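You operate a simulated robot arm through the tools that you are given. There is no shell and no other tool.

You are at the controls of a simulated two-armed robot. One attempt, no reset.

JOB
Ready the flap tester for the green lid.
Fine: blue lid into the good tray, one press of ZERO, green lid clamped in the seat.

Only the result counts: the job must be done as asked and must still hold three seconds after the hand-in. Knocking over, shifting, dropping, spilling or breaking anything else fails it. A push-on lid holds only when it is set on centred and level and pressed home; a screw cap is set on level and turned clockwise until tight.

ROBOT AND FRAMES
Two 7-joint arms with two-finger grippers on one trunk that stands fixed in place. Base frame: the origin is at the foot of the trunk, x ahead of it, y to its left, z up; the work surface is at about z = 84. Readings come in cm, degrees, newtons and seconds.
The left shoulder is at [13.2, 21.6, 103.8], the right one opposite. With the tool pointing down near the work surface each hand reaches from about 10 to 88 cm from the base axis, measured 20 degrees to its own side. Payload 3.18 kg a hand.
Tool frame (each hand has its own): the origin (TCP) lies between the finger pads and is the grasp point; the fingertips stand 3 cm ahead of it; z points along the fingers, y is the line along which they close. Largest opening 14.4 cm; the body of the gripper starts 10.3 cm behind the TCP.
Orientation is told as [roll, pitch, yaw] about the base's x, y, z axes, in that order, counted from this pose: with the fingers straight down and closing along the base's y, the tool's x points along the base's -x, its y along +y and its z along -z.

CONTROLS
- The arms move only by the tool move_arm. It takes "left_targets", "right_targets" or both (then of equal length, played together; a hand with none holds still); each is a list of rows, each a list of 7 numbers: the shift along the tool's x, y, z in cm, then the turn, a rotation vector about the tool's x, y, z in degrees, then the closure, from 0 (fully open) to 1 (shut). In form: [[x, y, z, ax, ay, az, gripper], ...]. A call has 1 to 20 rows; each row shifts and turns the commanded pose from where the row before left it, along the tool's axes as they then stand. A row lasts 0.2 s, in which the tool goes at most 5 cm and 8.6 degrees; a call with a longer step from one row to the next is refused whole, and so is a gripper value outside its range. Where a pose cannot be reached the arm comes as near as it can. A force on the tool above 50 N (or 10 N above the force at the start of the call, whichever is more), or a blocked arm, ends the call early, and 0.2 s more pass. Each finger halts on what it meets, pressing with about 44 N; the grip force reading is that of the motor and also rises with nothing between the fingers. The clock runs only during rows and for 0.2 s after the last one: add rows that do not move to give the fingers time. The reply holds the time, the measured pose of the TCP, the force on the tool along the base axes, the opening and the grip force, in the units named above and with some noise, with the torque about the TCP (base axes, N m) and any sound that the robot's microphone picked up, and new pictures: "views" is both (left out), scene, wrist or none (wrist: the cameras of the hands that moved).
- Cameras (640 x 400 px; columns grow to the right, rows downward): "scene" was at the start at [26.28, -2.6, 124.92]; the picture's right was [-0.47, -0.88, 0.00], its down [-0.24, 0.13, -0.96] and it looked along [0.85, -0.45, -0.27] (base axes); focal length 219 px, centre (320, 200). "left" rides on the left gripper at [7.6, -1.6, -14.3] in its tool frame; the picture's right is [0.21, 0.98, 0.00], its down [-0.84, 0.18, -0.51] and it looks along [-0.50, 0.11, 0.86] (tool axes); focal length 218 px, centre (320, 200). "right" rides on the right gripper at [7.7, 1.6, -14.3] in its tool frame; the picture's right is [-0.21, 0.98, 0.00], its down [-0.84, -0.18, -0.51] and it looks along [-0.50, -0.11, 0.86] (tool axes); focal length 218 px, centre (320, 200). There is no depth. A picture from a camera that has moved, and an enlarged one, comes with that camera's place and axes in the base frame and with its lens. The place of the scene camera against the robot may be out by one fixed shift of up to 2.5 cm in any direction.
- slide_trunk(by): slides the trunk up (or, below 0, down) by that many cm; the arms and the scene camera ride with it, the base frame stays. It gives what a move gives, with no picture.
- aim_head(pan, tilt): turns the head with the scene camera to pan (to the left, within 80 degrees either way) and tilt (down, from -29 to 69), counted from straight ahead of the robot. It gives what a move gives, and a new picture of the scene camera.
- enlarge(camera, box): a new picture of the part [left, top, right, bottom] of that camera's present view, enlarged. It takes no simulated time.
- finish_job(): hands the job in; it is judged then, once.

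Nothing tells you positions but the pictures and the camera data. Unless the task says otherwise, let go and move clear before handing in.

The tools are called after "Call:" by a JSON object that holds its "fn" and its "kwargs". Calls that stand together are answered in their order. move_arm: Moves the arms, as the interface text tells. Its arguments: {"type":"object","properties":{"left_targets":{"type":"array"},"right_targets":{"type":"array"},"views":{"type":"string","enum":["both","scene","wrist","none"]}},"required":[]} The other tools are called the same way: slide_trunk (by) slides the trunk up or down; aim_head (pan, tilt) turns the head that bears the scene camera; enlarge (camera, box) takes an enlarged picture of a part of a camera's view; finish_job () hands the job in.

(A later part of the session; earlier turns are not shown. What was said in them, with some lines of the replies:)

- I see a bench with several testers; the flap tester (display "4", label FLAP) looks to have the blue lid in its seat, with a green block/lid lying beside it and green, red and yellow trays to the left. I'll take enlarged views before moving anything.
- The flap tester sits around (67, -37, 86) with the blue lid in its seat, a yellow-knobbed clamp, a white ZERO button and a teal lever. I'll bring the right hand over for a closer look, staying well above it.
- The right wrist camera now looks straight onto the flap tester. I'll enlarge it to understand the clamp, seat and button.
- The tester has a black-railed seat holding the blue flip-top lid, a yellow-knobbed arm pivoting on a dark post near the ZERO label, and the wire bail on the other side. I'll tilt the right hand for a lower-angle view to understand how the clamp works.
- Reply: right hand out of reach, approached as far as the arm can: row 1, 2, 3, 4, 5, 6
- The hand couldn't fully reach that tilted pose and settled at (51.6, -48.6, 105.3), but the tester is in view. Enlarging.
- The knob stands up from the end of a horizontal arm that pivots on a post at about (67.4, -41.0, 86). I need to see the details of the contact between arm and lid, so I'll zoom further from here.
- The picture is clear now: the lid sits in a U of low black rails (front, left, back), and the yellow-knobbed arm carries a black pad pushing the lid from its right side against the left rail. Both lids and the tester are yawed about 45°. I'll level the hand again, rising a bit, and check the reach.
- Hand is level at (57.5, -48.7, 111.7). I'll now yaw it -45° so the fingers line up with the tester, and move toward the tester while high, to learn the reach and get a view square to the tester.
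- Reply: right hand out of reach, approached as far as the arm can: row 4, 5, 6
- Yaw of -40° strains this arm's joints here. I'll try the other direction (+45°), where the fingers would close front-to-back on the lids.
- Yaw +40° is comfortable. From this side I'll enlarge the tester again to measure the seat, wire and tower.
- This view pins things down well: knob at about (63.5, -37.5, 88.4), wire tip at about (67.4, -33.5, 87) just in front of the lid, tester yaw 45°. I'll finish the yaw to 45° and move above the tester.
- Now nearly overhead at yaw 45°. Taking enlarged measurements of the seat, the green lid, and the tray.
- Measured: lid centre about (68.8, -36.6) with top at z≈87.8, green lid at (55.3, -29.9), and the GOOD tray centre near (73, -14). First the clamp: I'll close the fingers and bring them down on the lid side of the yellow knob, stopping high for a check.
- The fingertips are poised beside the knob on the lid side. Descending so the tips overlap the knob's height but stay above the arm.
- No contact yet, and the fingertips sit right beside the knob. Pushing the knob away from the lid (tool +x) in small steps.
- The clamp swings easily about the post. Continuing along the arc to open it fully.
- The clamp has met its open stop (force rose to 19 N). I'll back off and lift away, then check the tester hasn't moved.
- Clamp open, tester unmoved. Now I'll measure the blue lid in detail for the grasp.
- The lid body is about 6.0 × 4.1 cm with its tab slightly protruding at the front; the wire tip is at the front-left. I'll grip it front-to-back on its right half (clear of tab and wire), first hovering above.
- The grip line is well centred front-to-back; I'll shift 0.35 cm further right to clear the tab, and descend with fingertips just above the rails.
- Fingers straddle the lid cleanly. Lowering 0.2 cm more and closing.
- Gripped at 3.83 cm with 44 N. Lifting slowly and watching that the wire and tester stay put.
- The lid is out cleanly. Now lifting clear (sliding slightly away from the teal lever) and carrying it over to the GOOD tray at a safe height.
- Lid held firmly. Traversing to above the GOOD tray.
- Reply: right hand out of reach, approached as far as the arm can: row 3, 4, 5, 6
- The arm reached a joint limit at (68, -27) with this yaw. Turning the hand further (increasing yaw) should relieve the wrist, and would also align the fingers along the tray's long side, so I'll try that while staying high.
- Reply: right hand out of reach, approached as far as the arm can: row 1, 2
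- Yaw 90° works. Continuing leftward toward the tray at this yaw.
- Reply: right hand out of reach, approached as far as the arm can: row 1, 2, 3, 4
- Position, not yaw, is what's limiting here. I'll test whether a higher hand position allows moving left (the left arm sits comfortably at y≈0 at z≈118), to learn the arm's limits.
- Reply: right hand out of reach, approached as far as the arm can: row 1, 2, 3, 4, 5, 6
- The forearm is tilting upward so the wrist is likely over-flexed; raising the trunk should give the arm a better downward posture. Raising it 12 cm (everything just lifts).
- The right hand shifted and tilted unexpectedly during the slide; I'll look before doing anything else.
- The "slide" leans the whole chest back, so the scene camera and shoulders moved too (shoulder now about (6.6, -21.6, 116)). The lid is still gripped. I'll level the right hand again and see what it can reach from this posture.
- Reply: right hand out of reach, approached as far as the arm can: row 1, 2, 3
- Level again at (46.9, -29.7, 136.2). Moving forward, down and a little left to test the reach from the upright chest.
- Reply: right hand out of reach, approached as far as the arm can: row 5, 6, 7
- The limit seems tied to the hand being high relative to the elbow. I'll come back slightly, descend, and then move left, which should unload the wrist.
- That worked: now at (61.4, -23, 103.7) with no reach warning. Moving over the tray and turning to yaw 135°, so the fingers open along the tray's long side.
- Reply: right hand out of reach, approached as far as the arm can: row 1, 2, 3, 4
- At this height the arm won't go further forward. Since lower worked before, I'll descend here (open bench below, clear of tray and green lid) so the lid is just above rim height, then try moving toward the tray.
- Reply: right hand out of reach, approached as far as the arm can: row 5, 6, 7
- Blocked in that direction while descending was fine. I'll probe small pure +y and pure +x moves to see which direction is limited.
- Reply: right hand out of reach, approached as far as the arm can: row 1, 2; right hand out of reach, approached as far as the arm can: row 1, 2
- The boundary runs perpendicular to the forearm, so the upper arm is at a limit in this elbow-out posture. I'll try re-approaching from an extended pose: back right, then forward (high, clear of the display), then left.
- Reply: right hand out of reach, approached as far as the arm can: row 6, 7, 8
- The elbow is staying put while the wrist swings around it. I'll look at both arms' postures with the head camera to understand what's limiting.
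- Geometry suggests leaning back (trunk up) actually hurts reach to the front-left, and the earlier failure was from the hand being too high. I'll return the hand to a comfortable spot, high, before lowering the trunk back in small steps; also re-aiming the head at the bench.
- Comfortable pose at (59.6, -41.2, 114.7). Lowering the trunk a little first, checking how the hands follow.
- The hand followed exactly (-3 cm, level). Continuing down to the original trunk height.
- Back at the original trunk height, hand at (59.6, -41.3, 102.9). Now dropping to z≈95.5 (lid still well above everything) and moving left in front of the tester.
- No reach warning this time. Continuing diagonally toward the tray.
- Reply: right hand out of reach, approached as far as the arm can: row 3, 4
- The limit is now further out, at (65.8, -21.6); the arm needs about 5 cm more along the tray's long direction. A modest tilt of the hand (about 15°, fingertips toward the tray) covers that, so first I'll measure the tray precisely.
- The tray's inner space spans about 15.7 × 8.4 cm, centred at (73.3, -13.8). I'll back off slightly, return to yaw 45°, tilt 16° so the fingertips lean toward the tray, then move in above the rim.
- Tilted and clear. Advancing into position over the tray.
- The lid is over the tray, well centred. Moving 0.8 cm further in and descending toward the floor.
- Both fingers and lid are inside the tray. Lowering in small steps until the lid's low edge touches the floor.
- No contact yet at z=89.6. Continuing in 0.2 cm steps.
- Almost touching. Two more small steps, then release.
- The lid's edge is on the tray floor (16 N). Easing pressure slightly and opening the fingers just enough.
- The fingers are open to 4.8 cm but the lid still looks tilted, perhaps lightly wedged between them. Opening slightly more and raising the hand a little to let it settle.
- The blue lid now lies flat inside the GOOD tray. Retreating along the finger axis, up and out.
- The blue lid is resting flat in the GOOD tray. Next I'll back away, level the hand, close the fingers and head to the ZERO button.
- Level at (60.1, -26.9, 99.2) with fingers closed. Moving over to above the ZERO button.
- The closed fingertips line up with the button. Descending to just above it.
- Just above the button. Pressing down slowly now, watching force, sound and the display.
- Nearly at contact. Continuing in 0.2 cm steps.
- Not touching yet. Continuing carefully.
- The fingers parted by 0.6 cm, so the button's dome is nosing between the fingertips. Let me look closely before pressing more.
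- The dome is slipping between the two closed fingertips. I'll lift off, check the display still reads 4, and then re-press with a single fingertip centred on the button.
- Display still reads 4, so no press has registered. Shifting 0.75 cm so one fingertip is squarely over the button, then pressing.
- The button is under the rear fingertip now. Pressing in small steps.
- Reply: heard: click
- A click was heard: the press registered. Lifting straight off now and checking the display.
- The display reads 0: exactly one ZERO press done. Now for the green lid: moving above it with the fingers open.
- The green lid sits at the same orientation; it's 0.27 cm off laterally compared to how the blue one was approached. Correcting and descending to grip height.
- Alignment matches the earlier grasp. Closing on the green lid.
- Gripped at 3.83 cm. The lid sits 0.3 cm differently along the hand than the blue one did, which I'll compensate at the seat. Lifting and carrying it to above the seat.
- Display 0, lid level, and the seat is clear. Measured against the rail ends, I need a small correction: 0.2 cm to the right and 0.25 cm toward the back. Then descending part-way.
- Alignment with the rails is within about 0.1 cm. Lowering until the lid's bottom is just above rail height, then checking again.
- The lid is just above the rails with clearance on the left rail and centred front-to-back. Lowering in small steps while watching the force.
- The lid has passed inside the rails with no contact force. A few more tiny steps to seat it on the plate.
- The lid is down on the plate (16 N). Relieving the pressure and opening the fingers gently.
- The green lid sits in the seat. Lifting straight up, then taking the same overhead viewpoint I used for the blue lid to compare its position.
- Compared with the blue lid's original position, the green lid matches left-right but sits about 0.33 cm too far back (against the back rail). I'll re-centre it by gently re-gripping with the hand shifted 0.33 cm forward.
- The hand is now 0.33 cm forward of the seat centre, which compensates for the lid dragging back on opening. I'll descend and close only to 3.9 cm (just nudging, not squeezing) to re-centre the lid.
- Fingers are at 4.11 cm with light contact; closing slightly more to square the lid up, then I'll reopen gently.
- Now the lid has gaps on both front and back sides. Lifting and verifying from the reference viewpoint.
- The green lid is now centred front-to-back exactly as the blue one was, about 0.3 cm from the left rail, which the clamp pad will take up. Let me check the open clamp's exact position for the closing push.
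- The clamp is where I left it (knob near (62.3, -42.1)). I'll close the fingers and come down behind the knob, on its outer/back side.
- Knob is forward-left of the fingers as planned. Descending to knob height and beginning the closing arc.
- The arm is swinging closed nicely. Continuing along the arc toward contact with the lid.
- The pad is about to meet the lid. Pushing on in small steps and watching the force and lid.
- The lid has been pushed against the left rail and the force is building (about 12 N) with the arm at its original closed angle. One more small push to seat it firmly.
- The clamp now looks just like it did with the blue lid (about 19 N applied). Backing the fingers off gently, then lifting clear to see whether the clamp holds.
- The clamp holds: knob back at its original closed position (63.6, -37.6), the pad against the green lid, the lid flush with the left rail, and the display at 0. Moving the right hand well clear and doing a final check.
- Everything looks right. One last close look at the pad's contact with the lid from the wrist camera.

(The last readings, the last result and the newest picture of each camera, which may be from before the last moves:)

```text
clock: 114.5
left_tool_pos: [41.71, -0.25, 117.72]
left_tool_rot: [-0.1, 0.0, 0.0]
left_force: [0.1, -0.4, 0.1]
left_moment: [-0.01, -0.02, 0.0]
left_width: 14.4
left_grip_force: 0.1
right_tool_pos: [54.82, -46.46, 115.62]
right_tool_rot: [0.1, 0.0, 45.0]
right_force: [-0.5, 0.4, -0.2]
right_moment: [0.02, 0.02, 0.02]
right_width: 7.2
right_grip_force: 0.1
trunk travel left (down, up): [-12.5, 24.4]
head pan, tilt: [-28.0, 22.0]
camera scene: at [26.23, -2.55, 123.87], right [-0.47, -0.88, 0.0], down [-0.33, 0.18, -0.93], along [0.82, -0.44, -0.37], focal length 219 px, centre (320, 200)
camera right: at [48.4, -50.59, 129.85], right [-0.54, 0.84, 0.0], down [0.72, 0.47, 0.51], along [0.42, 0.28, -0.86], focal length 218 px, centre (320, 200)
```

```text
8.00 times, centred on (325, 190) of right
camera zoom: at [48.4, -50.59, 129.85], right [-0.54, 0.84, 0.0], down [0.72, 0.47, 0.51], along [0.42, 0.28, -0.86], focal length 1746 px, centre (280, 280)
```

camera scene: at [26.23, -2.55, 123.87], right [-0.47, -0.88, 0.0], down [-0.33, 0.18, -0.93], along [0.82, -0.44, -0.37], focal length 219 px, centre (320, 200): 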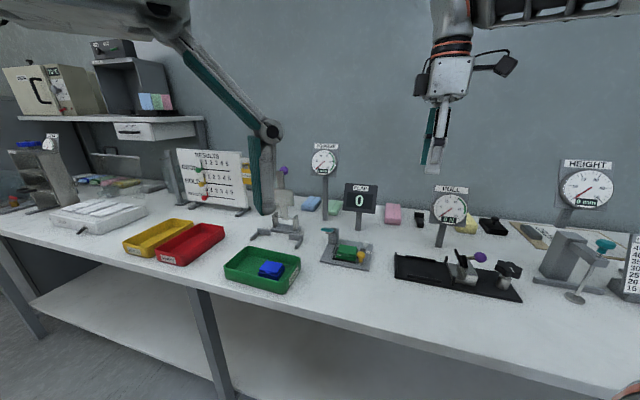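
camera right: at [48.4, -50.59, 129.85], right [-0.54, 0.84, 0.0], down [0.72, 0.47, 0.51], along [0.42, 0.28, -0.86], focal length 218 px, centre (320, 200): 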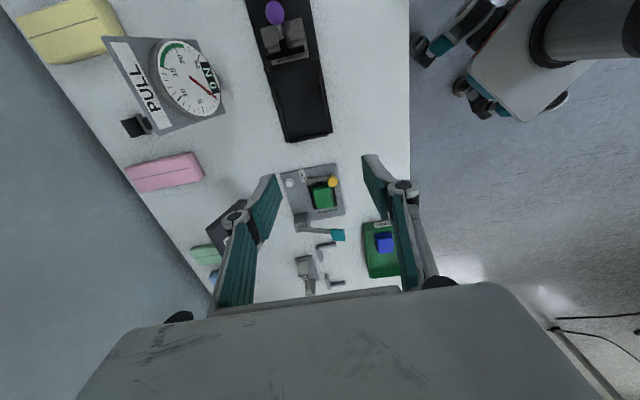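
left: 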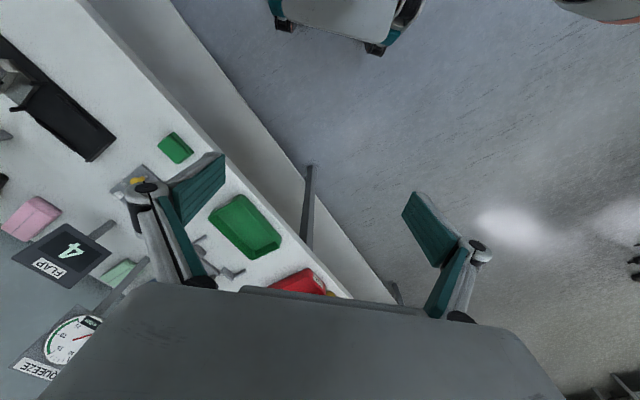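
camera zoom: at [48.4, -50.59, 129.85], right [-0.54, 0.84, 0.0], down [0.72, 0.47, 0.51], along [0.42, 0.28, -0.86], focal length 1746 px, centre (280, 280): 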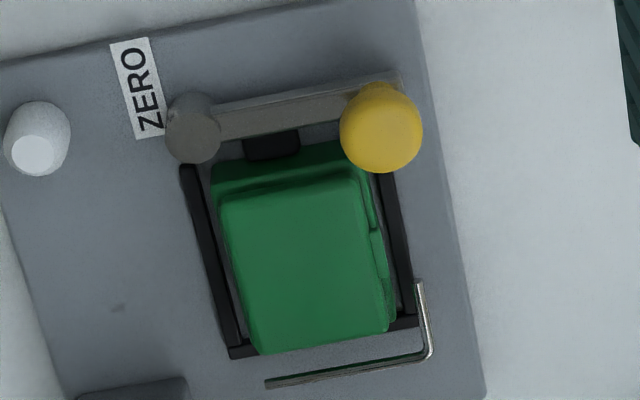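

The pad bears on the green lid, which sits square against the left rail, exactly as the blue one did. The blue lid is in the GOOD tray, the display reads 0 after one ZERO press, and both hands are clear, so I'm handing in.

Call:
{"fn": "finish_job", "kwargs": {}}

```text
The job is handed in.
```

The flap tester is ready for the green lid, and I've handed the job in. No verdict came back, so this is what my last pictures showed.

- **Blue lid:** it lies flat in the tray marked GOOD.
- **ZERO:** I pressed it once and heard one click; the display went from 4 to 0. On my first try the button slipped between the fingertips, with no click and no change on the display. I lifted off and pressed again with a single fingertip.
- **Green lid:** it sits level in the seat against the left rail. The clamp is closed on it at the same angle it had on the blue lid, and it held after I let go.

The right arm could not reach over the tray with the hand upright. I set the blue lid down with the hand tilted about 16°, and it settled flat once I opened the fingers.

I saw nothing else moved or knocked over. Both hands were clear before I handed in.
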